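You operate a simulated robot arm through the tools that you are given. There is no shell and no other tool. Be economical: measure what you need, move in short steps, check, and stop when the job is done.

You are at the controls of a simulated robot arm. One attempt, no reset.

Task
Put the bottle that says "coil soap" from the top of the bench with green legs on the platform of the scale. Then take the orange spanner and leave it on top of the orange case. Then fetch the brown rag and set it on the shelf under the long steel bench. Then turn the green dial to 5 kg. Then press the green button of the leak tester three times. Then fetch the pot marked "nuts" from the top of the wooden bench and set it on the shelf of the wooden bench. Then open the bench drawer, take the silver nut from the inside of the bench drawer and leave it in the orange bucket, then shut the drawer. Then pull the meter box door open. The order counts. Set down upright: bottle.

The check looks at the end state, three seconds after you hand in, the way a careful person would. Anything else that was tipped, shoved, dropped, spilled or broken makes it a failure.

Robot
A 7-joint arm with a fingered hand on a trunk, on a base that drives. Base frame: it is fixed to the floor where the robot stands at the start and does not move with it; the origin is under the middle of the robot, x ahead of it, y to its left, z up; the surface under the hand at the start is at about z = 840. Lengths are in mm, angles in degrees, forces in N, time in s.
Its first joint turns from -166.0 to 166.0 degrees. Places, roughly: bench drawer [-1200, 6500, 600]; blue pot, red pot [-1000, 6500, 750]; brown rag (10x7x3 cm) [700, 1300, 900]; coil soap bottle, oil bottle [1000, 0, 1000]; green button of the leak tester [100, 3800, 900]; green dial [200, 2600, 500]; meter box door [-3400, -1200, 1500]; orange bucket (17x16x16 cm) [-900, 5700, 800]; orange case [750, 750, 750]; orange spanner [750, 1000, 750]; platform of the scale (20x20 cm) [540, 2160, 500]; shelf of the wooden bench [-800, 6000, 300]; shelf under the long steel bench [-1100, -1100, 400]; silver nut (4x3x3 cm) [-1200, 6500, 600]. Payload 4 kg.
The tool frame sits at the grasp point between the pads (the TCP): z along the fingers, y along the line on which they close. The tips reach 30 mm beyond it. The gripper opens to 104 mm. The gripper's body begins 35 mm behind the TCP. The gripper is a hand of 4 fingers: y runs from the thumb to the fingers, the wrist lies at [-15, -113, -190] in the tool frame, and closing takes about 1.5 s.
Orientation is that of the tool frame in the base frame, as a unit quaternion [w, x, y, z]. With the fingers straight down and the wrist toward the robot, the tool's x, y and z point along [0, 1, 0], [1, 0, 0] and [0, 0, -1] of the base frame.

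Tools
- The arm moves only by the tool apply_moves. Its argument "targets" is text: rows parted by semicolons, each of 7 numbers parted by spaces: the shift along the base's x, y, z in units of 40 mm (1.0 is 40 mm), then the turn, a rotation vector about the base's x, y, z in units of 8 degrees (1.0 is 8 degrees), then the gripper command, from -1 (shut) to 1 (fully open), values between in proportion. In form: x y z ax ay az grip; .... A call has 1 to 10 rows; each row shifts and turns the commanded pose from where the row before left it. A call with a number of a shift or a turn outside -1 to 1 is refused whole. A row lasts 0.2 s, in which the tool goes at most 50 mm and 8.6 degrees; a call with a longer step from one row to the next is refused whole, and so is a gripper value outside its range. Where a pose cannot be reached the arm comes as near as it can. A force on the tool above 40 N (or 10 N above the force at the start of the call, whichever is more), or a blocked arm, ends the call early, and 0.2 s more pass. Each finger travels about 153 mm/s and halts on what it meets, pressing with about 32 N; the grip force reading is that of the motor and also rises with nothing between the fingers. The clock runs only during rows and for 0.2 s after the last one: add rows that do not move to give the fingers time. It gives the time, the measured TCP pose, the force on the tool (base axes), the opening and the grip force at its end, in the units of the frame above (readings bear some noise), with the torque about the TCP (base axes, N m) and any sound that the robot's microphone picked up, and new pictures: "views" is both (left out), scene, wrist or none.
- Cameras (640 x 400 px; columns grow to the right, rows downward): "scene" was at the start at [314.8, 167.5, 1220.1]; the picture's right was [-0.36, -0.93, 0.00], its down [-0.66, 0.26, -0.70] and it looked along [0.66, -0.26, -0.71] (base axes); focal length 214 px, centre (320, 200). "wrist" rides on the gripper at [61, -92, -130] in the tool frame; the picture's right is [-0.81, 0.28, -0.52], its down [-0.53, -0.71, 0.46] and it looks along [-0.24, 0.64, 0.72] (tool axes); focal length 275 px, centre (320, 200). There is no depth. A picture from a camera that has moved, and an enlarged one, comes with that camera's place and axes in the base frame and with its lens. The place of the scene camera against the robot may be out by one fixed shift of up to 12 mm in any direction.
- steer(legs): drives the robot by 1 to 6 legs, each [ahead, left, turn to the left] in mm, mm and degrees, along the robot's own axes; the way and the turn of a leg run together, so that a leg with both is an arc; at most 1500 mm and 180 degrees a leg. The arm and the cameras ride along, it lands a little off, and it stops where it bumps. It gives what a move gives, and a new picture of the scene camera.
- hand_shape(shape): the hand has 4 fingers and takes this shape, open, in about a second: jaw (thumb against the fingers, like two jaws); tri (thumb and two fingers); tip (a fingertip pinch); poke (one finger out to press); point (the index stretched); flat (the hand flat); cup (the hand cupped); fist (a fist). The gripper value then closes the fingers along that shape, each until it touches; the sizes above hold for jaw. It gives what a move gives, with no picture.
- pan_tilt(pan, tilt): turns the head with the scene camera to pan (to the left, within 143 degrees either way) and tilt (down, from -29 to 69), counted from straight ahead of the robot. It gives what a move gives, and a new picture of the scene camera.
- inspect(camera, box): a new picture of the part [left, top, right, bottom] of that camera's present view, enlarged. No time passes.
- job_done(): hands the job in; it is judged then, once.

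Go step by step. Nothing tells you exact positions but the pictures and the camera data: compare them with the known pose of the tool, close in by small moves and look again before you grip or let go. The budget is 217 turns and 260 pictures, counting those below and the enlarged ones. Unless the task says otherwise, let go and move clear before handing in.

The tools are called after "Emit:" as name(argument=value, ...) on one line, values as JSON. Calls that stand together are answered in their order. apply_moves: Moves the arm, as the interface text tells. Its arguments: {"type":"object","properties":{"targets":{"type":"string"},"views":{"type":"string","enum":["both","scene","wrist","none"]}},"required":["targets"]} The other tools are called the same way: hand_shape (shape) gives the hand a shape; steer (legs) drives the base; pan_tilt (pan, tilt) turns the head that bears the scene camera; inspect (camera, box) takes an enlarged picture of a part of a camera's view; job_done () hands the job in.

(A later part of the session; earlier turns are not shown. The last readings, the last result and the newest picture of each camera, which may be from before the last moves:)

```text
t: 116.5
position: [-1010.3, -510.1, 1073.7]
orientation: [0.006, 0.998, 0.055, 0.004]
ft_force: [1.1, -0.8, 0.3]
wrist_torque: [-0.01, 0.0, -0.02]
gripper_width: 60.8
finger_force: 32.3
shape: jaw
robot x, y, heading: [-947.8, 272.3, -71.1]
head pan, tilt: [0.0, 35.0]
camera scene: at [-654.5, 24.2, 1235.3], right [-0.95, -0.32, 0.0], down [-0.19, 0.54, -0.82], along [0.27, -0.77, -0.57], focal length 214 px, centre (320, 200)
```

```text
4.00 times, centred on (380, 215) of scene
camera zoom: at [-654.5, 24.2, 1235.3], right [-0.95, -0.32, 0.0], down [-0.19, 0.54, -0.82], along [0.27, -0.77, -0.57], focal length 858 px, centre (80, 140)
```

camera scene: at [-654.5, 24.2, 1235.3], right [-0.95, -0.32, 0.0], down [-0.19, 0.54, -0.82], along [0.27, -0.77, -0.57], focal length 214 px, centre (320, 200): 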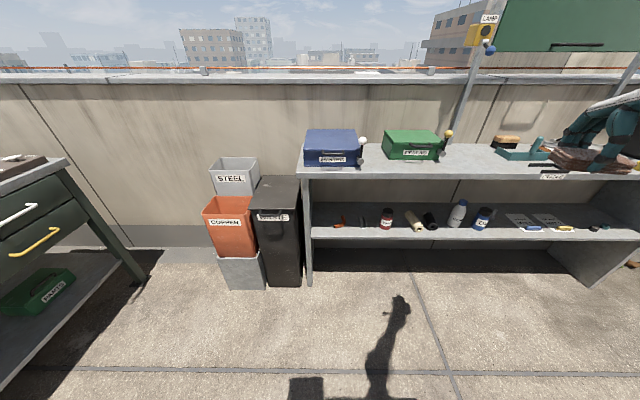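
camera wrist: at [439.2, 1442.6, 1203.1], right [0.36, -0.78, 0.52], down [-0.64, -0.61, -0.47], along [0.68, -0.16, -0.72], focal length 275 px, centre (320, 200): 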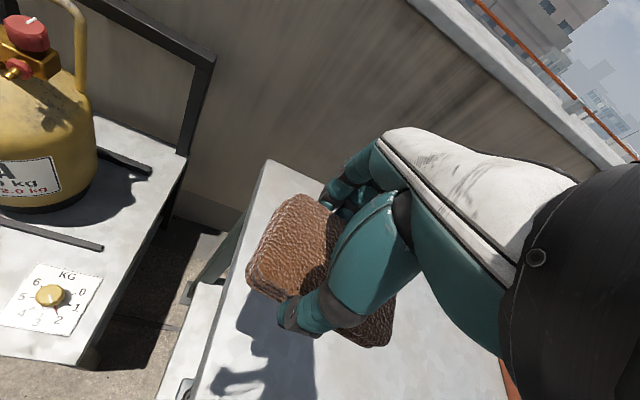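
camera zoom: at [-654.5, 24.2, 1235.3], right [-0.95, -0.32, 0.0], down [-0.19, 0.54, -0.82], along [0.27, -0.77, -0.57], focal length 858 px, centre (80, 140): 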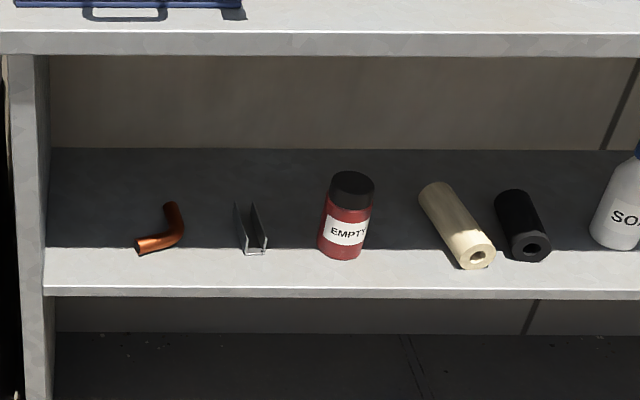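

The shelf is at z≈437, the top at z≈786, with a free spot at the shelf's left front between the end panel and the copper elbow. I drive a little left and ahead, staying clear of the bench.

Emit:
steer(legs=[[0, 150, 0], [280, 0, 0]])

Emit:
apply_moves(targets="0.94 0.33 0 0 0 0.4 -1;0.94 0.33 0 0 0 0.4 -1;0.94 0.33 0 0 0 0.4 -1;0.94 0.33 0 0 0 0.4 -1;0.94 0.33 0 0 0 0 -1;0.94 0.33 0 0 0 0 -1;0 0 -1 0 0 0 -1;0 0 -1 0 0 0 -1;0 0 0 0 0 0 -1", views="scene")

```text
t: 119.4
position: [-778.5, -729.3, 1072.6]
orientation: [0.007, 0.999, 0.053, 0.004]
ft_force: [-0.1, 0.8, -0.5]
wrist_torque: [0.01, 0.01, 0.01]
gripper_width: 61.1
finger_force: 31.7
shape: jaw
robot x, y, heading: [-716.8, 53.3, -71.2]
head pan, tilt: [0.0, 35.0]
camera scene: at [-422.3, -196.8, 1235.2], right [-0.95, -0.32, 0.0], down [-0.18, 0.54, -0.82], along [0.26, -0.78, -0.57], focal length 214 px, centre (320, 200)
```

scene: 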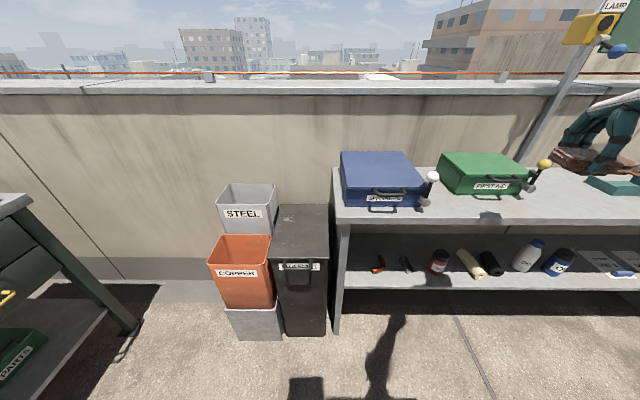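

```text
t: 121.4
position: [-554.8, -651.0, 993.9]
orientation: [0.007, 0.986, 0.166, 0.005]
ft_force: [0.5, -0.1, 0.1]
wrist_torque: [-0.04, 0.05, 0.0]
gripper_width: 60.9
finger_force: 32.0
shape: jaw
robot x, y, heading: [-716.1, 49.6, -71.2]
head pan, tilt: [0.0, 35.0]
camera scene: at [-422.2, -196.8, 1235.2], right [-0.95, -0.32, 0.0], down [-0.18, 0.54, -0.82], along [0.26, -0.78, -0.57], focal length 214 px, centre (320, 200)
```

scene: 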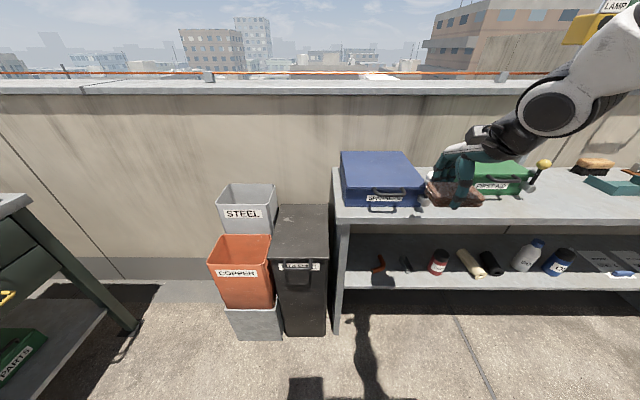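

Emit:
apply_moves(targets="0.88 0.31 -0.3 0 0 0 -1;0.88 0.31 -0.3 0 0 0 -1;0.88 0.31 -0.3 0 0 0 -1;0 0 -1 0 0 0 -1;0 0 -1 0 0 0 -1;0 0 -1 0 0 0 -1;0 0 -1 0 0 0 -1;0 0 -1 0 0 0 -1;0 0 -1 0 0 0 -1;0 0 0 0 0 0 -1")

```text
t: 123.6
position: [-446.5, -613.2, 716.2]
orientation: [0.007, 0.986, 0.164, 0.005]
ft_force: [0.2, 0.4, -0.9]
wrist_torque: [-0.01, -0.01, -0.01]
gripper_width: 60.3
finger_force: 32.2
shape: jaw
robot x, y, heading: [-714.8, 55.7, -71.2]
head pan, tilt: [0.0, 35.0]
camera scene: at [-422.2, -196.8, 1235.2], right [-0.95, -0.32, 0.0], down [-0.18, 0.54, -0.82], along [0.26, -0.78, -0.57], focal length 214 px, centre (320, 200)
camera wrist: at [-420.1, -505.8, 846.6], right [-0.68, -0.52, 0.52], down [-0.73, 0.5, -0.47], along [-0.01, -0.7, -0.72], focal length 275 px, centre (320, 200)
```

scene: 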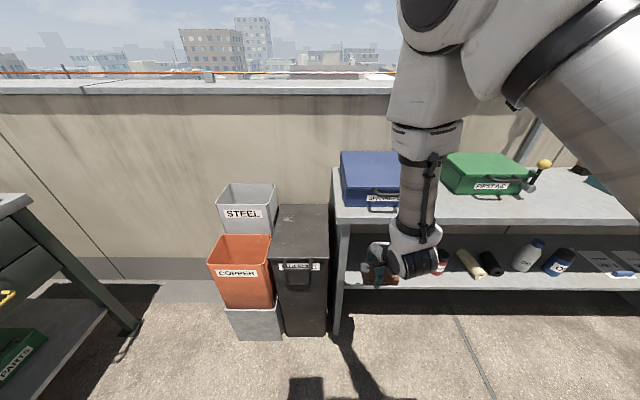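
wrist: 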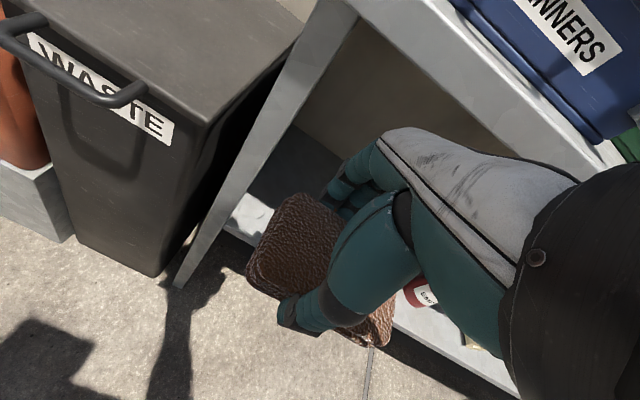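

Both cameras agree the shelf's front-left corner is at about (-355, -704). I lower further in front of the bench.

Emit:
apply_moves(targets="0 0 -1 0 0 0 -1;0 0 -1 0 0 0 -1;0 0 -1 0 0 0 -1;0 0 -1 0 0 0 -1;0 0 -1 0 0 0 -1;0 0 -0.28 0 0 0 -1;0 0 0 0 0 0 -1")

```text
t: 125.2
position: [-446.3, -613.7, 506.1]
orientation: [0.007, 0.986, 0.164, 0.004]
ft_force: [-0.2, 0.2, -0.8]
wrist_torque: [0.0, -0.01, 0.01]
gripper_width: 60.5
finger_force: 32.2
shape: jaw
robot x, y, heading: [-718.9, 53.2, -71.3]
head pan, tilt: [0.0, 35.0]
camera scene: at [-422.2, -196.8, 1235.2], right [-0.95, -0.32, 0.0], down [-0.18, 0.54, -0.82], along [0.26, -0.78, -0.57], focal length 214 px, centre (320, 200)
camera wrist: at [-421.8, -505.7, 635.6], right [-0.68, -0.52, 0.52], down [-0.73, 0.5, -0.47], along [-0.01, -0.7, -0.72], focal length 275 px, centre (320, 200)
```

scene: 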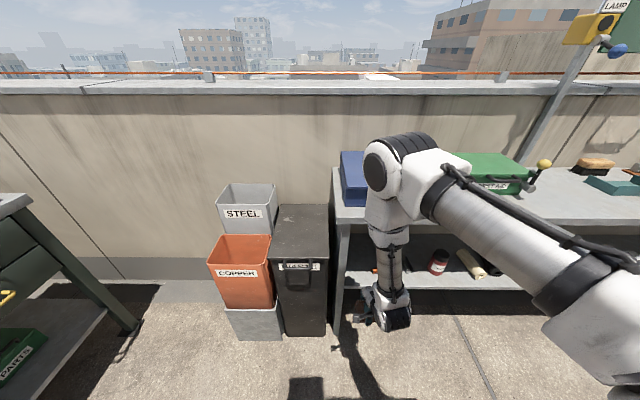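
wrist: 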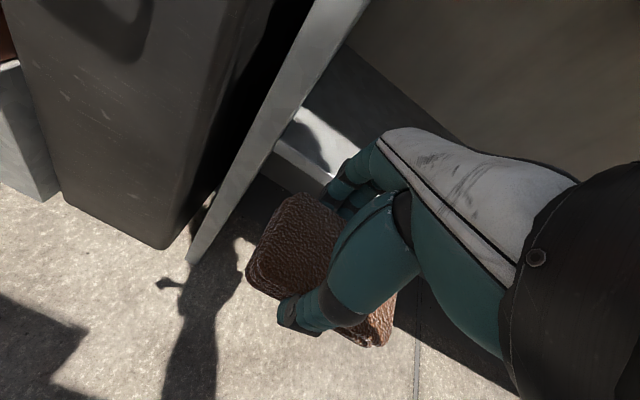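

Emit:
apply_moves(targets="0.29 -0.89 0 0 0 0 -1;0.29 -0.89 0 0 0 0 -1;0.29 -0.89 0 0 0 0 -1;0 0 0 0 0 0 -1")

Emit:
inspect(camera="scene", box=[310, 120, 470, 340])

```text
t: 126.2
position: [-412.7, -722.4, 505.0]
orientation: [0.005, 0.986, 0.165, 0.005]
ft_force: [0.6, 0.0, -0.6]
wrist_torque: [-0.04, 0.0, 0.01]
gripper_width: 60.7
finger_force: 31.6
shape: jaw
robot x, y, heading: [-718.1, 52.4, -71.2]
head pan, tilt: [0.0, 35.0]
camera scene: at [-422.2, -196.7, 1235.2], right [-0.95, -0.32, 0.0], down [-0.18, 0.54, -0.82], along [0.26, -0.78, -0.57], focal length 214 px, centre (320, 200)
camera wrist: at [-387.1, -612.9, 634.2], right [-0.68, -0.52, 0.52], down [-0.73, 0.5, -0.47], along [-0.01, -0.7, -0.72], focal length 275 px, centre (320, 200)
```

scene: 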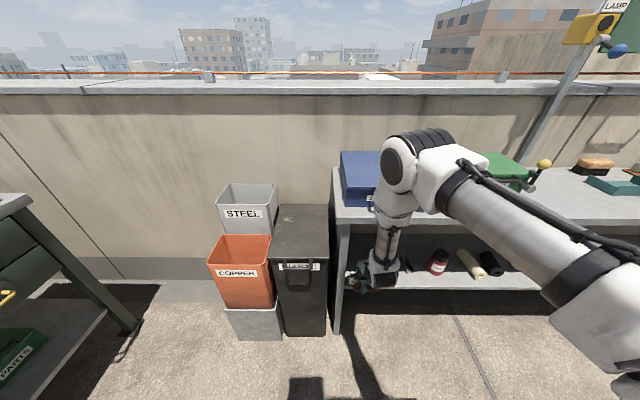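
wrist: 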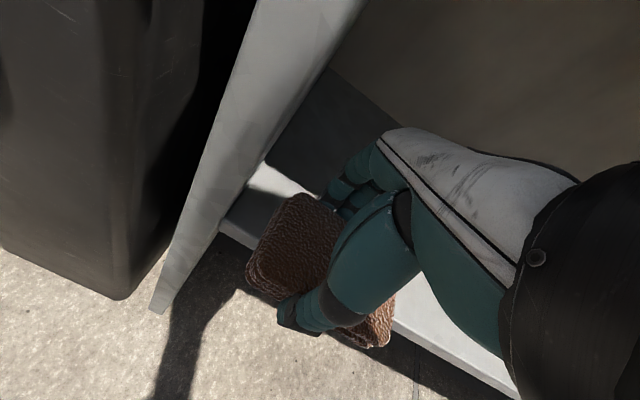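

```text
1.82 times, centred on (390, 230) of scene
camera zoom: at [-422.2, -196.7, 1235.2], right [-0.95, -0.32, 0.0], down [-0.18, 0.54, -0.82], along [0.26, -0.78, -0.57], focal length 390 px, centre (193, 146)
```

zoom: 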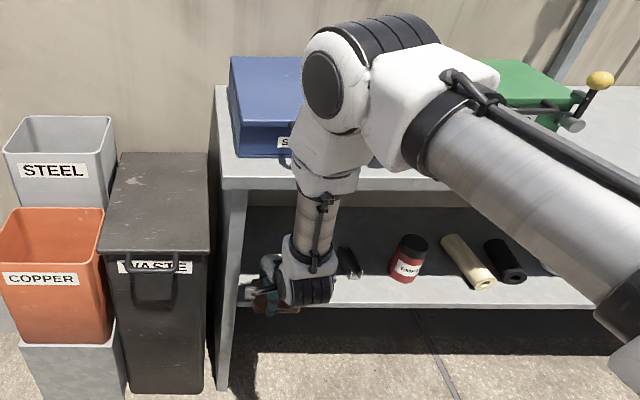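

Emit:
apply_moves(targets="0.25 -0.78 0 0 0 0 -1;0 0 -0.5 0 0 0 -1;0 0 0 0 0 0 -1")

Emit:
inspect(camera="scene", box=[310, 120, 470, 340])

```text
t: 127.0
position: [-402.5, -753.1, 484.4]
orientation: [0.007, 0.986, 0.165, 0.006]
ft_force: [2.4, 0.1, 3.9]
wrist_torque: [-0.22, 0.19, 0.11]
gripper_width: 60.9
finger_force: 31.8
shape: jaw
robot x, y, heading: [-716.9, 53.2, -71.2]
head pan, tilt: [0.0, 35.0]
camera scene: at [-422.2, -196.6, 1235.3], right [-0.95, -0.32, 0.0], down [-0.18, 0.54, -0.82], along [0.26, -0.78, -0.57], focal length 214 px, centre (320, 200)
camera wrist: at [-377.0, -644.2, 614.9], right [-0.68, -0.52, 0.52], down [-0.73, 0.49, -0.47], along [-0.01, -0.7, -0.72], focal length 275 px, centre (320, 200)
```

scene: 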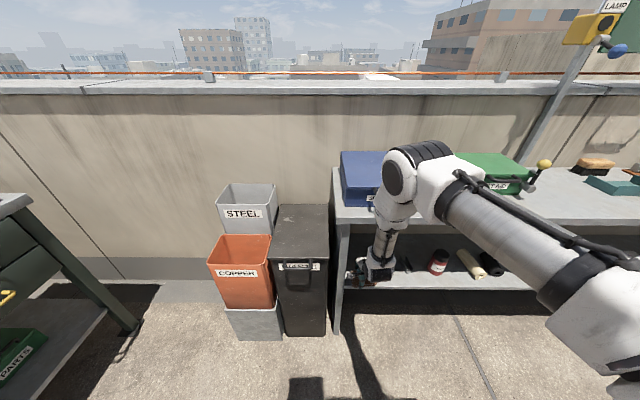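
wrist: 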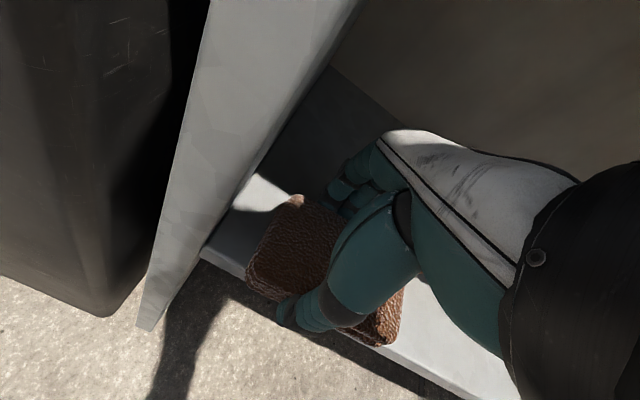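

```text
1.82 times, centred on (390, 230) of scene
camera zoom: at [-422.2, -196.6, 1235.3], right [-0.95, -0.32, 0.0], down [-0.18, 0.54, -0.82], along [0.26, -0.78, -0.57], focal length 390 px, centre (193, 146)
```

zoom: 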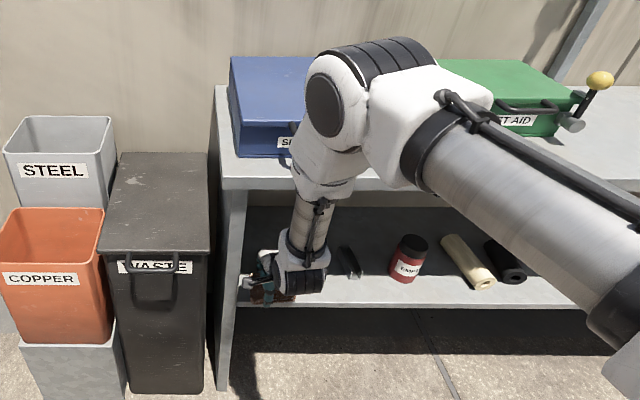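

Emit:
apply_moves(targets="0 0 0.2 0 0 0 -1;0.08 -0.24 0 0 0 0 -1;0 0 0 0 0 0 -1", views="none")

Emit:
apply_moves(targets="0 0 -0.1 0 0 0 -1;0 0 -0.1 0 0 0 -1;0 0 0 0 0 0 -1", views="wrist")

```text
t: 127.8
position: [-398.3, -762.0, 494.3]
orientation: [0.006, 0.986, 0.165, 0.004]
ft_force: [-0.2, 0.3, -0.2]
wrist_torque: [0.0, -0.01, 0.02]
gripper_width: 60.6
finger_force: 32.5
shape: jaw
robot x, y, heading: [-715.1, 49.1, -71.2]
head pan, tilt: [0.0, 35.0]
```

```text
t: 128.6
position: [-398.5, -761.7, 486.6]
orientation: [0.007, 0.986, 0.165, 0.005]
ft_force: [1.1, 0.6, 3.3]
wrist_torque: [-0.15, 0.15, 0.07]
gripper_width: 60.5
finger_force: 32.3
shape: jaw
robot x, y, heading: [-714.2, 50.1, -71.3]
head pan, tilt: [0.0, 35.0]
camera wrist: at [-373.5, -653.8, 615.9], right [-0.68, -0.52, 0.52], down [-0.73, 0.49, -0.47], along [-0.01, -0.7, -0.72], focal length 275 px, centre (320, 200)
```

wrist: 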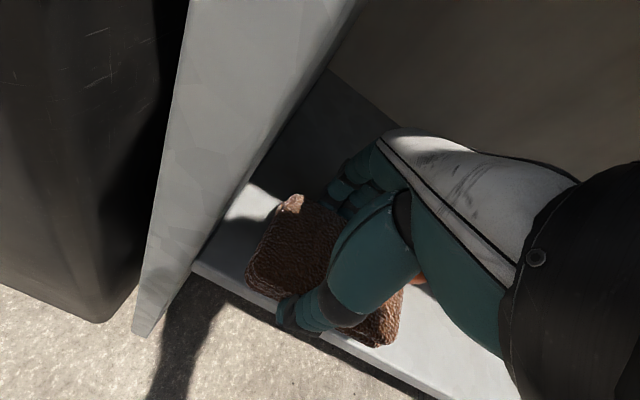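

The contact torque says the rag's far right corner touches the copper elbow. I raise, shift 20 mm left toward the panel, and lower again.

Emit:
apply_moves(targets="0 0 0.3 0 0 0 -1;0.46 0.23 0 0 0 0 -1;0 0 -0.3 0 0 0 -1;0 0 0 0 0 0 -1", views="wrist")

```text
t: 129.6
position: [-380.6, -751.8, 486.6]
orientation: [0.008, 0.986, 0.165, 0.005]
ft_force: [-0.3, -1.2, 0.1]
wrist_torque: [0.0, -0.01, -0.03]
gripper_width: 60.6
finger_force: 32.1
shape: jaw
robot x, y, heading: [-716.6, 55.5, -71.2]
head pan, tilt: [0.0, 35.0]
camera wrist: at [-355.0, -643.7, 615.9], right [-0.68, -0.52, 0.52], down [-0.73, 0.5, -0.47], along [-0.01, -0.7, -0.72], focal length 275 px, centre (320, 200)
```

wrist: 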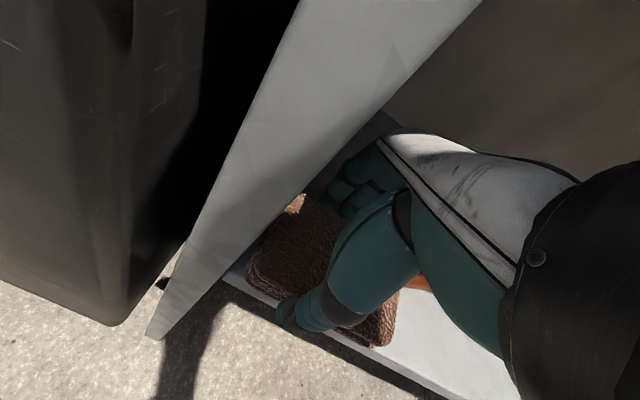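

Emit:
apply_moves(targets="0 0 -0.12 0 0 0 -1;0 0 -0.12 0 0 0 -1;0 0 0 0 0 0 -1", views="none")

```text
t: 130.4
position: [-379.4, -752.2, 477.1]
orientation: [0.007, 0.986, 0.165, 0.004]
ft_force: [0.2, 0.1, -0.1]
wrist_torque: [-0.02, 0.0, -0.01]
gripper_width: 60.6
finger_force: 32.0
shape: jaw
robot x, y, heading: [-716.8, 48.2, -71.2]
head pan, tilt: [0.0, 35.0]
```

Emit:
apply_moves(targets="0 0 -0.1 0 0 0 -1;0 0 -0.05 0 0 0 -1;0 0 0 0 0 0 -1", views="wrist")

```text
t: 131.2
position: [-380.0, -752.8, 473.7]
orientation: [0.007, 0.986, 0.164, 0.006]
ft_force: [-2.0, 1.9, 23.4]
wrist_torque: [0.44, 0.08, 0.02]
gripper_width: 60.7
finger_force: 31.8
shape: jaw
robot x, y, heading: [-712.8, 52.9, -71.5]
head pan, tilt: [0.0, 35.0]
camera wrist: at [-355.3, -644.3, 601.8], right [-0.68, -0.52, 0.52], down [-0.73, 0.49, -0.47], along [-0.01, -0.7, -0.71], focal length 275 px, centre (320, 200)
```

wrist: 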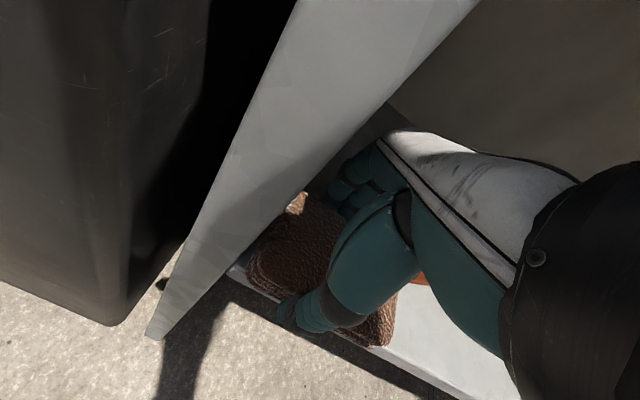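

The rag is down on the shelf. I ease off and open just enough to lift clear.

Emit:
apply_moves(targets="0 0 0.06 0 0 0 -1;0 0 0 0 0 0 0.3;0 0 0 0 0 0 0.45;0 0 0 0 0 0 0.45;0 0 0 0 0 0 0.45;0 0 0 0 0 0 0.45", views="wrist")

```text
t: 132.6
position: [-381.8, -753.5, 472.9]
orientation: [0.007, 0.986, 0.165, 0.004]
ft_force: [0.1, 0.2, -0.1]
wrist_torque: [0.01, 0.01, 0.03]
gripper_width: 74.9
finger_force: 0.1
shape: jaw
robot x, y, heading: [-714.1, 52.3, -71.2]
head pan, tilt: [0.0, 35.0]
camera wrist: at [-355.6, -644.5, 602.8], right [-0.68, -0.52, 0.52], down [-0.73, 0.5, -0.47], along [-0.01, -0.7, -0.72], focal length 275 px, centre (320, 200)
```

wrist: 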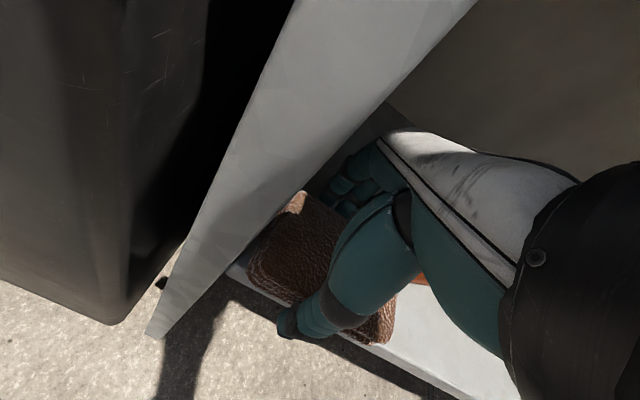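

Emit:
apply_moves(targets="0 0 0.6 0 0 0 0.45;0 0 0.7 0 0 0 0.45;-0.2 0.6 0 0 0 0 0.45;-0.3 0.9 0 0 0 0 0.45;-0.3 0.9 0 0 0 0 0.45;-0.3 0.9 0 0 0 0 0.45;-0.3 0.9 0 0 0 0 0.45;0 0 0 0 0 0 0.45")

```text
t: 134.4
position: [-437.9, -582.2, 526.3]
orientation: [0.006, 0.986, 0.165, 0.004]
ft_force: [0.3, -0.1, 0.4]
wrist_torque: [0.01, 0.01, 0.0]
gripper_width: 75.1
finger_force: 0.1
shape: jaw
robot x, y, heading: [-712.5, 54.2, -71.3]
head pan, tilt: [0.0, 35.0]
camera scene: at [-422.2, -196.8, 1235.2], right [-0.95, -0.32, 0.0], down [-0.18, 0.54, -0.82], along [0.26, -0.78, -0.57], focal length 214 px, centre (320, 200)
camera wrist: at [-413.1, -474.1, 656.5], right [-0.68, -0.52, 0.52], down [-0.73, 0.5, -0.47], along [-0.01, -0.7, -0.72], focal length 275 px, centre (320, 200)
```

scene: 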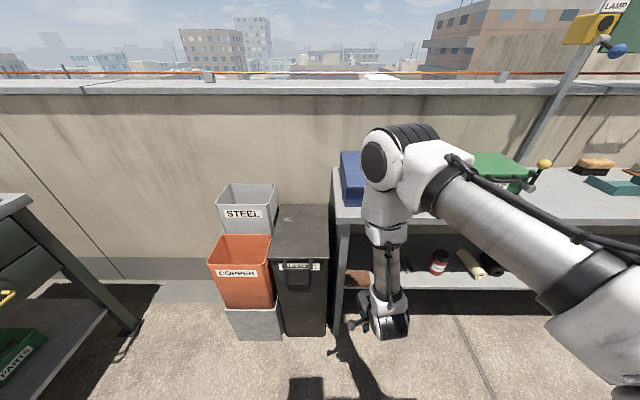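
wrist: 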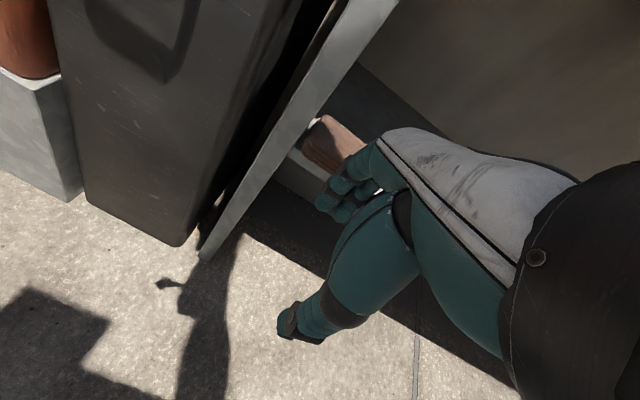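

The rag is on the shelf. I raise the arm, then look to confirm.

Emit:
apply_moves(targets="-0.3 0.7 1 0 0 0 1;0 0 1 0 0 0 1;0 0 1 0 0 0 1;0 0 1 0 0 0 1;0 0 1 0 0 0 1;0 0 1 0 0 0 1;0 0 1 0 0 0 1;0 0 1 0 0 0 1;0 0 1 0 0 0 1;0 0 1 0 0 0 1", views="none")

Emit:
apply_moves(targets="0 0 1 0 0 0 1;0 0 1 0 0 0 1;0 0 1 0 0 0 1;0 0 0 0 0 0 1", views="none")

Emit:
inspect(camera="scene", box=[310, 200, 470, 310])

```text
refused: row 1 steps farther than a row can; nothing moved
```

```text
t: 135.4
position: [-435.5, -583.5, 646.8]
orientation: [0.008, 0.986, 0.165, 0.004]
ft_force: [0.4, -0.3, 0.2]
wrist_torque: [0.0, 0.02, -0.03]
gripper_width: 104.1
finger_force: 0.1
shape: jaw
robot x, y, heading: [-714.9, 49.9, -71.1]
head pan, tilt: [0.0, 35.0]
```

```text
3.64 times, centred on (390, 255) of scene
camera zoom: at [-422.2, -196.7, 1235.2], right [-0.95, -0.32, 0.0], down [-0.18, 0.54, -0.82], along [0.26, -0.78, -0.57], focal length 780 px, centre (66, 0)
```

zoom: 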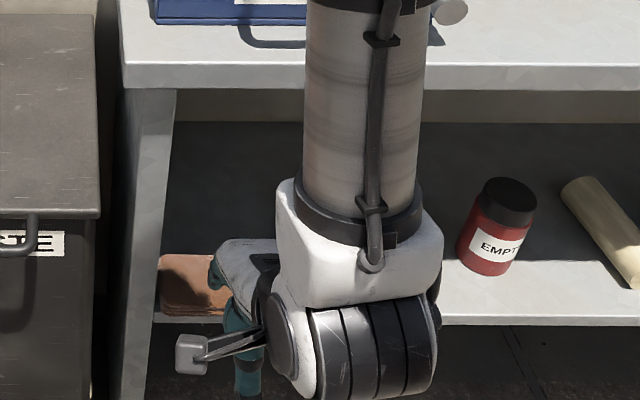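

Emit:
apply_moves(targets="0 0 1 0 0 0 1;0 0 1 0 0 0 1;0 0 1 0 0 0 1;0 0 1 0 0 0 1;0 0 1 0 0 0 1;0 0 1 0 0 0 1;0 0 1 0 0 0 1;0 0 1 0 0 0 1;0 0 1 0 0 0 1;-0.3 0.9 0 0 0 0 1", views="none")

Emit:
inspect(camera="scene", box=[310, 200, 470, 310])

```text
t: 137.6
position: [-447.7, -549.0, 1006.8]
orientation: [0.006, 0.986, 0.165, 0.006]
ft_force: [-0.2, 0.7, -0.8]
wrist_torque: [-0.01, 0.03, -0.01]
gripper_width: 103.7
finger_force: 0.0
shape: jaw
robot x, y, heading: [-716.5, 51.2, -71.3]
head pan, tilt: [0.0, 35.0]
```

```text
3.64 times, centred on (390, 255) of scene
camera zoom: at [-421.9, -196.8, 1235.2], right [-0.95, -0.32, 0.0], down [-0.19, 0.54, -0.82], along [0.26, -0.78, -0.57], focal length 780 px, centre (66, 0)
```

zoom: 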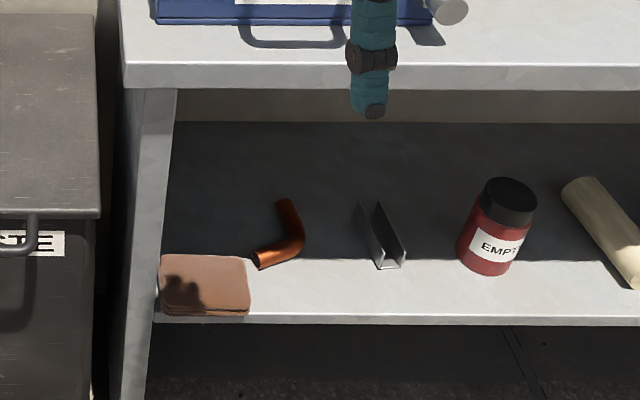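

The rag sits neatly on the shelf and its neighbours are undisturbed. Next is the green dial on the scale bench; I back off, turn left 90° and drive there.

Emit:
steer(legs=[[-150, 0, 0], [0, 0, 90.5], [0, 1500, 0], [0, 400, 0]])

Emit:
pan_tilt(pan=0, tilt=40)

```text
t: 152.1
position: [-787.7, 2289.5, 1007.0]
orientation: [0.001, 0.578, 0.816, 0.008]
ft_force: [0.0, 0.4, 0.6]
wrist_torque: [-0.01, 0.0, 0.03]
gripper_width: 103.8
finger_force: 0.1
shape: jaw
robot x, y, heading: [-1388.3, 2016.5, 19.0]
head pan, tilt: [0.0, 35.0]
camera scene: at [-1144.7, 2311.3, 1235.2], right [0.33, -0.94, 0.0], down [-0.54, -0.19, -0.82], along [0.77, 0.27, -0.57], focal length 214 px, centre (320, 200)
```

scene: 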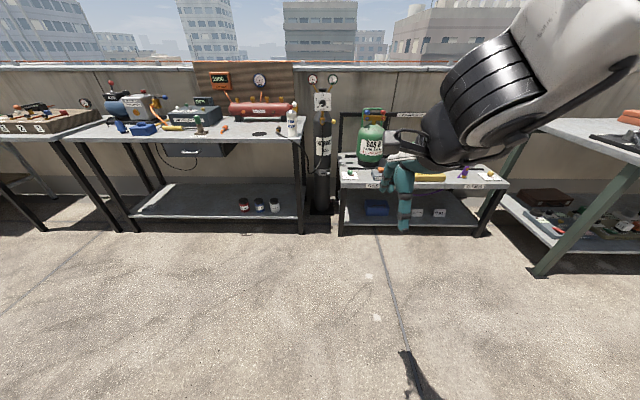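

```text
t: 152.7
position: [-788.6, 2290.7, 1006.3]
orientation: [0.002, 0.578, 0.816, 0.007]
ft_force: [0.6, 0.3, 0.1]
wrist_torque: [-0.05, 0.03, 0.0]
gripper_width: 104.0
finger_force: 0.1
shape: jaw
robot x, y, heading: [-1386.2, 2017.9, 18.9]
head pan, tilt: [0.0, 40.0]
camera scene: at [-1147.6, 2310.3, 1227.7], right [0.33, -0.94, 0.0], down [-0.61, -0.21, -0.77], along [0.72, 0.25, -0.64], focal length 214 px, centre (320, 200)
```

scene: 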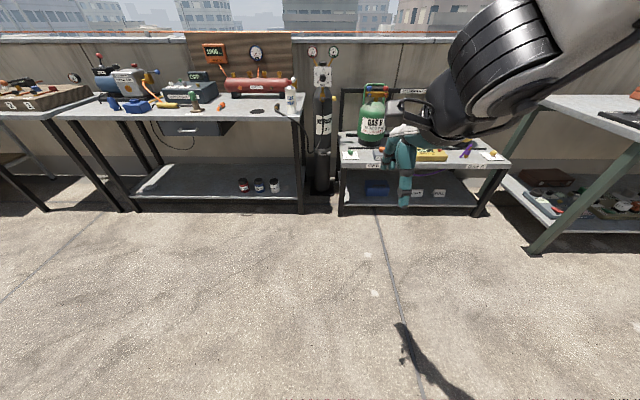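

Emit:
steer(legs=[[860, 0, 0]])

Emit:
pan_tilt(pan=0, tilt=55)

```text
t: 157.3
position: [37.2, 2568.8, 1007.0]
orientation: [0.001, 0.58, 0.814, 0.009]
ft_force: [0.7, 0.4, -0.3]
wrist_torque: [0.01, 0.03, -0.04]
gripper_width: 103.9
finger_force: 0.2
shape: jaw
robot x, y, heading: [-569.8, 2298.0, 18.7]
head pan, tilt: [0.0, 40.0]
camera scene: at [-322.3, 2591.9, 1227.7], right [0.32, -0.95, 0.0], down [-0.61, -0.21, -0.77], along [0.73, 0.25, -0.64], focal length 214 px, centre (320, 200)
```

scene: 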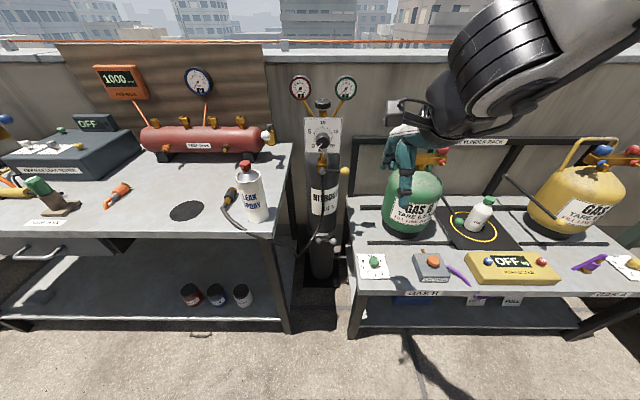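

```text
t: 158.1
position: [36.6, 2568.8, 1005.7]
orientation: [0.001, 0.581, 0.814, 0.007]
ft_force: [-1.0, 0.0, 0.2]
wrist_torque: [-0.02, 0.03, 0.0]
gripper_width: 104.1
finger_force: 0.2
shape: jaw
robot x, y, heading: [-568.2, 2303.2, 18.6]
head pan, tilt: [0.0, 55.0]
camera scene: at [-334.5, 2587.8, 1207.1], right [0.32, -0.95, 0.0], down [-0.78, -0.26, -0.57], along [0.54, 0.18, -0.82], focal length 214 px, centre (320, 200)
```

scene: 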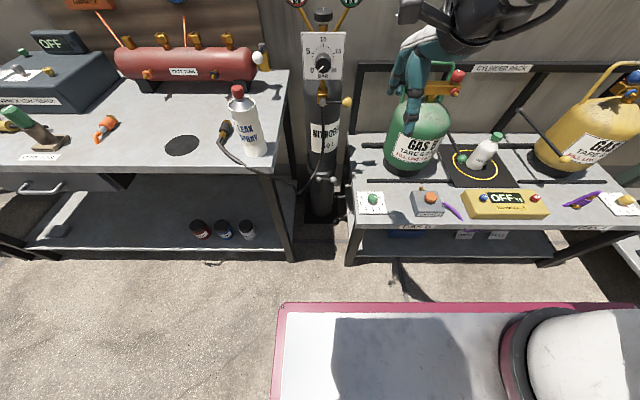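

Emit:
inspect(camera="scene", box=[350, 185, 400, 220])

```text
11.43 times, centred on (375, 202) of scene
camera zoom: at [-334.5, 2587.8, 1207.1], right [0.32, -0.95, 0.0], down [-0.78, -0.26, -0.57], along [0.54, 0.18, -0.82], focal length 2451 px, centre (-309, 171)
```

zoom: 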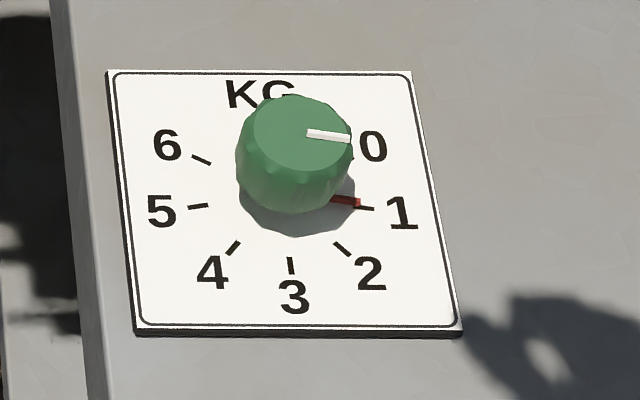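

The dial's red pointer is at 1, and 5 lies 180° clockwise (45° per kg). I move above it, with the hand pre-turned by +45°, to twist in two strokes.

Emit:
apply_moves(targets="0.33 -0.04 -0.9 0 0 0.56 1;0.33 -0.04 -0.9 0 0 0.56 1;0.33 -0.04 -0.9 0 0 0.56 1;0.33 -0.04 -0.9 0 0 0.56 1;0.33 -0.04 -0.9 0 0 0.56 1;0.33 -0.04 -0.9 0 0 0.56 1;0.33 -0.04 -0.9 0 0 0.56 1;0.33 -0.04 -0.9 0 0 0.56 1;0.33 -0.04 -0.9 0 0 0.56 1;0.33 -0.04 -0.9 0 0 0.56 1", views="both")

```text
t: 160.3
position: [169.9, 2553.4, 645.1]
orientation: [-0.001, 0.226, 0.974, 0.008]
ft_force: [0.6, 0.2, 0.6]
wrist_torque: [-0.04, -0.02, 0.01]
gripper_width: 103.9
finger_force: 0.1
shape: jaw
robot x, y, heading: [-565.9, 2301.6, 18.6]
head pan, tilt: [0.0, 55.0]
camera scene: at [-334.8, 2587.9, 1207.0], right [0.32, -0.95, 0.0], down [-0.78, -0.26, -0.57], along [0.54, 0.18, -0.82], focal length 214 px, centre (320, 200)
camera wrist: at [73.7, 2496.4, 774.3], right [0.85, -0.12, 0.52], down [0.16, -0.87, -0.47], along [0.5, 0.48, -0.72], focal length 275 px, centre (320, 200)
```

scene: 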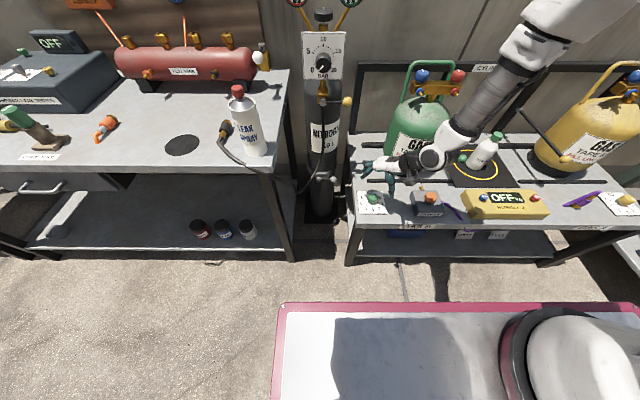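
wrist: 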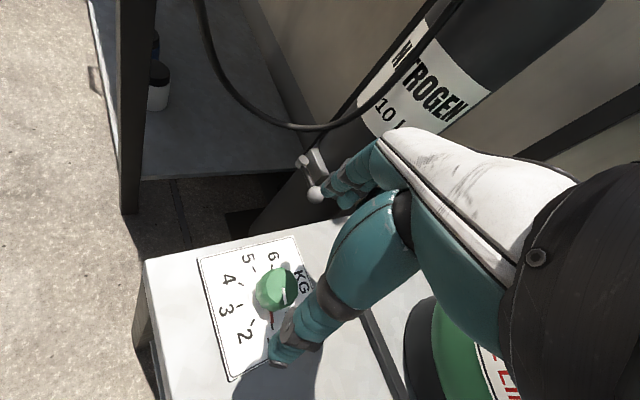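

Emit:
apply_moves(targets="0.27 0.05 -0.6 0 0 0 1;0 0 -0.6 0 0 0 1;0 0 -0.6 0 0 0 1;0 0 0 0 0 0 1", views="wrist")

Emit:
inspect(camera="scene", box=[340, 130, 440, 220])

```text
t: 161.3
position: [179.9, 2554.4, 573.5]
orientation: [-0.001, 0.227, 0.974, 0.009]
ft_force: [-0.2, 1.1, 0.4]
wrist_torque: [-0.03, 0.02, 0.0]
gripper_width: 103.9
finger_force: 0.0
shape: jaw
robot x, y, heading: [-566.3, 2304.1, 18.7]
head pan, tilt: [0.0, 55.0]
camera wrist: at [83.7, 2497.1, 703.2], right [0.85, -0.12, 0.52], down [0.16, -0.87, -0.47], along [0.5, 0.48, -0.72], focal length 275 px, centre (320, 200)
```

wrist: 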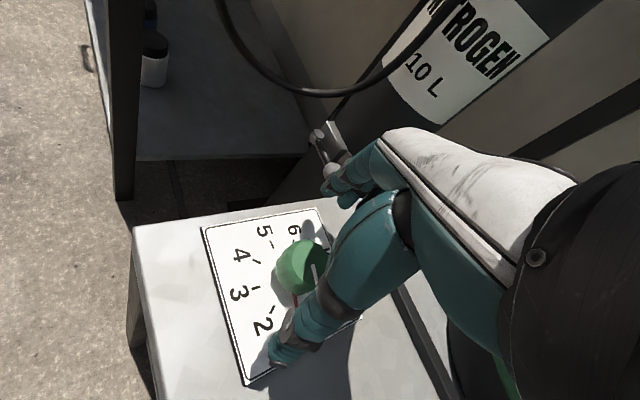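

```text
4.44 times, centred on (390, 175) of scene
camera zoom: at [-334.5, 2587.7, 1207.0], right [0.32, -0.95, 0.0], down [-0.78, -0.26, -0.57], along [0.54, 0.18, -0.82], focal length 953 px, centre (9, 311)
```

zoom: 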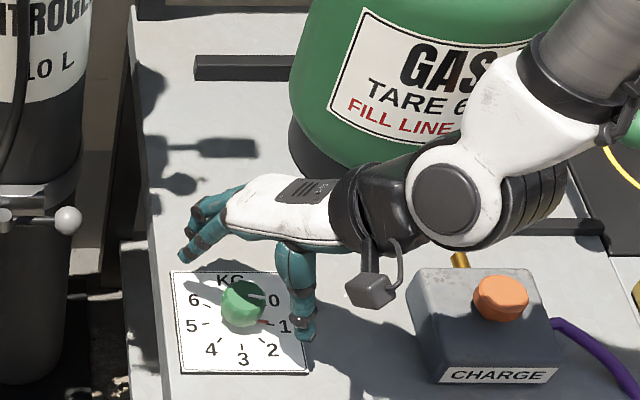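

The knob is centred under the hand. I lower around it and close.

Emit:
apply_moves(targets="0 0 -0.5 0 0 0 1;0 0 -0.5 0 0 0 1;0 0 0 0 0 0 0.4;0 0 0 0 0 0 -0.1;0 0 0 0 0 0 -0.5;0 0 0 0 0 0 -0.5;0 0 0 0 0 0 -0.5;0 0 0 0 0 0 -0.5;0 0 0 0 0 0 -0.5", views="wrist")

Emit:
inspect(camera="scene", box=[340, 130, 440, 220])

```text
t: 163.3
position: [181.2, 2554.8, 533.1]
orientation: [-0.002, 0.227, 0.974, 0.007]
ft_force: [-0.3, 0.2, 0.3]
wrist_torque: [-0.03, 0.01, 0.01]
gripper_width: 26.5
finger_force: 0.2
shape: jaw
robot x, y, heading: [-563.2, 2303.0, 18.7]
head pan, tilt: [0.0, 55.0]
camera wrist: at [84.5, 2497.2, 663.1], right [0.85, -0.12, 0.52], down [0.16, -0.87, -0.47], along [0.5, 0.48, -0.72], focal length 275 px, centre (320, 200)
```

wrist: 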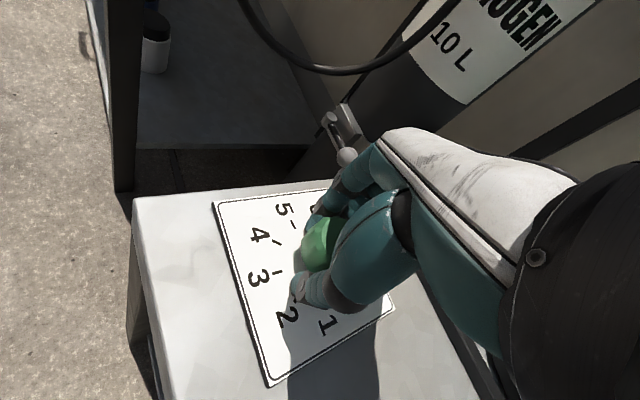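

```text
4.44 times, centred on (390, 175) of scene
camera zoom: at [-334.5, 2587.7, 1207.0], right [0.32, -0.95, 0.0], down [-0.78, -0.26, -0.57], along [0.54, 0.18, -0.82], focal length 953 px, centre (9, 311)
```

zoom: 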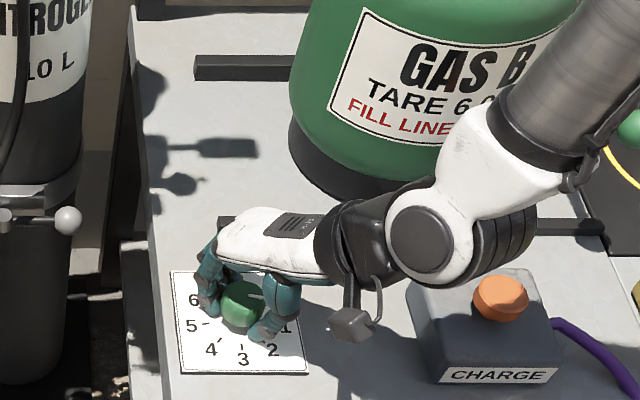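

Emit:
apply_moves(targets="0 0 0 0 0 0 -1;0 0 0 0 0 0 -1;0 0 0 0 0 0 -1;0 0 0 0 0 0 -1", views="wrist")

```text
t: 164.3
position: [180.6, 2553.3, 532.1]
orientation: [-0.003, 0.226, 0.974, 0.007]
ft_force: [-4.5, -5.0, -21.7]
wrist_torque: [-0.11, 0.11, 0.03]
gripper_width: 21.9
finger_force: 31.8
shape: jaw
robot x, y, heading: [-564.3, 2300.2, 18.7]
head pan, tilt: [0.0, 55.0]
camera wrist: at [84.2, 2496.6, 662.3], right [0.85, -0.12, 0.51], down [0.16, -0.87, -0.47], along [0.5, 0.48, -0.72], focal length 275 px, centre (320, 200)
```

wrist: 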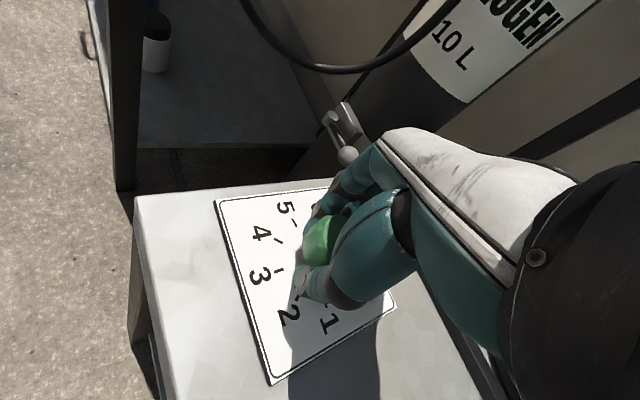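

The fingertips close below the knob's widest part (there's a downward pull). I reopen slightly, raise 8 mm and close again.

Emit:
apply_moves(targets="0 0 0 0 0 0 0;0 0 0 0 0 0 0;0 0 0.22 0 0 0 0;0 0 0 0 0 0 -1;0 0 0 0 0 0 -1;0 0 0 0 0 0 -1;0 0 0 0 0 0 -1;0 0 0 0 0 0 -1", views="wrist")

```text
t: 166.1
position: [181.0, 2553.5, 541.5]
orientation: [-0.001, 0.226, 0.974, 0.009]
ft_force: [0.9, -0.3, 4.8]
wrist_torque: [0.03, -0.02, 0.01]
gripper_width: 27.9
finger_force: 32.0
shape: jaw
robot x, y, heading: [-564.7, 2302.3, 18.9]
head pan, tilt: [0.0, 55.0]
camera wrist: at [84.2, 2497.4, 671.9], right [0.85, -0.12, 0.52], down [0.16, -0.87, -0.47], along [0.5, 0.48, -0.72], focal length 275 px, centre (320, 200)
```

wrist: 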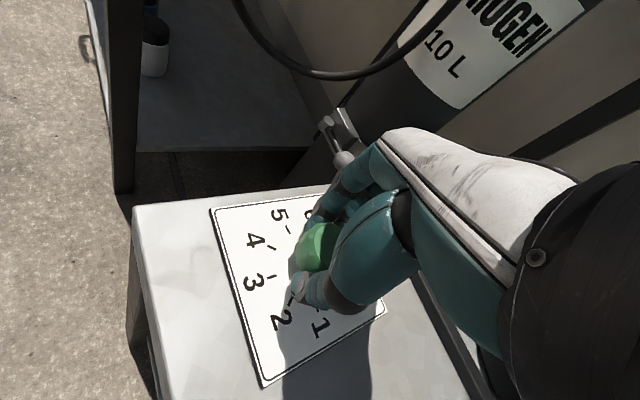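

Now a firm grip with little axial force. I twist clockwise 80°.

Emit:
apply_moves(targets="0 0 0 0 0 -1 -1;0 0 0 0 0 -1 -1;0 0 0 0 0 -1 -1;0 0 0 0 0 -1 -1;0 0 0 0 0 -1 -1;0 0 0 0 0 -1 -1;0 0 0 0 0 -1 -1;0 0 0 0 0 -1 -1;0 0 0 0 0 -1 -1;0 0 0 0 0 -1 -1", views="wrist")

Emit:
inspect(camera="scene", box=[340, 150, 430, 220])

```text
t: 168.3
position: [180.0, 2554.3, 542.6]
orientation: [0.004, 0.8, 0.6, 0.008]
ft_force: [13.2, 9.6, -2.0]
wrist_torque: [0.07, -0.5, 0.06]
gripper_width: 26.9
finger_force: 31.8
shape: jaw
robot x, y, heading: [-565.3, 2299.7, 18.6]
head pan, tilt: [0.0, 55.0]
camera wrist: at [106.7, 2638.7, 672.4], right [0.03, -0.86, 0.51], down [-0.83, -0.31, -0.47], along [0.56, -0.41, -0.72], focal length 275 px, centre (320, 200)
```

wrist: 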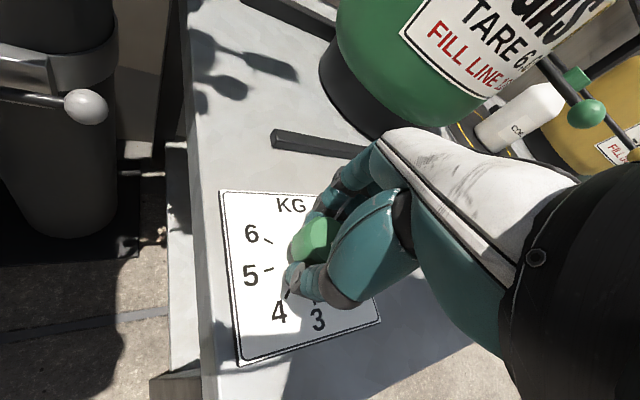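

```text
5.71 times, centred on (385, 185) of scene
camera zoom: at [-334.1, 2587.9, 1206.9], right [0.32, -0.95, 0.0], down [-0.78, -0.26, -0.57], along [0.54, 0.18, -0.82], focal length 1226 px, centre (-51, 286)
```

zoom: 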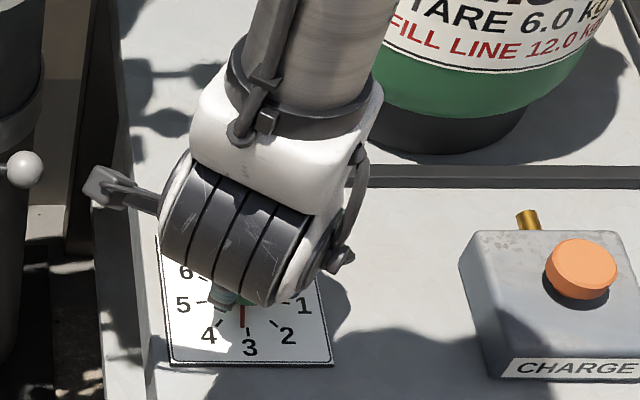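

The pointer has moved to about 3. I open, turn the hand back 80°, and regrip for the second stroke.

Emit:
apply_moves(targets="0 0 0 0 0 0 -0.3;0 0 0 0 0 0 0.3;0.05 0.04 0 0 0 0 0.6;0 0 0 0 0 1 0.6;0 0 0 0 0 1 0.6;0 0 0 0 0 1 0.6;0 0 0 0 0 1 0.6;0 0 0 0 0 1 0.6;0 0 0 0 0 1 0.6;0 0 0 0 0 1 0.6", views="none")

Emit:
apply_moves(targets="0 0 0 0 0 1 0.6;0 0 0 0 0 1 0.6;0 0 0 0 0 1 0.6;0 0 0 0 0 0.5 0.6;0 0 0 0 0 0 0.6", views="wrist")

Emit:
inspect(camera="scene", box=[350, 170, 400, 220])

```text
t: 170.5
position: [182.1, 2557.5, 542.0]
orientation: [0.0, 0.424, 0.906, 0.008]
ft_force: [0.2, 0.1, 0.0]
wrist_torque: [-0.02, 0.02, -0.01]
gripper_width: 83.0
finger_force: 0.1
shape: jaw
robot x, y, heading: [-568.4, 2301.8, 18.9]
head pan, tilt: [0.0, 55.0]
```

```text
t: 171.7
position: [181.5, 2556.7, 543.4]
orientation: [-0.003, 0.191, 0.981, 0.008]
ft_force: [-0.3, -0.2, 0.6]
wrist_torque: [-0.01, -0.03, 0.03]
gripper_width: 82.7
finger_force: 0.0
shape: jaw
robot x, y, heading: [-565.2, 2302.1, 18.7]
head pan, tilt: [0.0, 55.0]
camera wrist: at [89.6, 2492.9, 672.4], right [0.86, -0.06, 0.52], down [0.22, -0.85, -0.47], along [0.47, 0.52, -0.72], focal length 275 px, centre (320, 200)
```

wrist: 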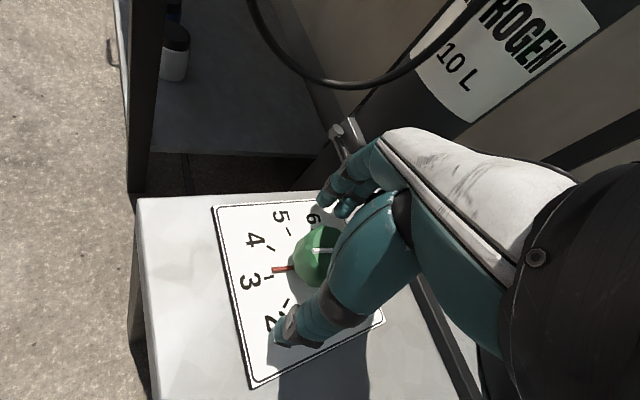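

```text
8.00 times, centred on (375, 195) of scene
camera zoom: at [-334.5, 2587.7, 1207.0], right [0.32, -0.95, 0.0], down [-0.78, -0.26, -0.57], along [0.54, 0.18, -0.82], focal length 1716 px, centre (-120, 240)
```

zoom: 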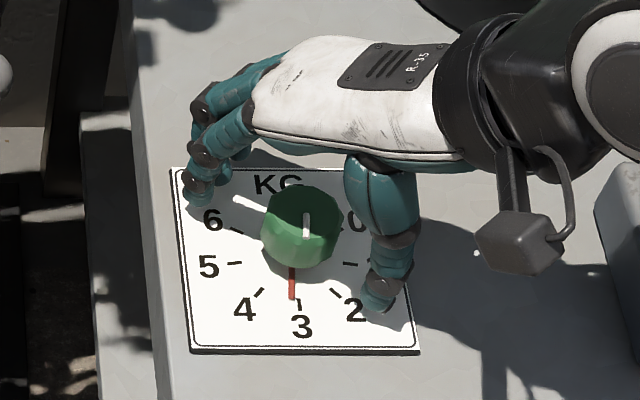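

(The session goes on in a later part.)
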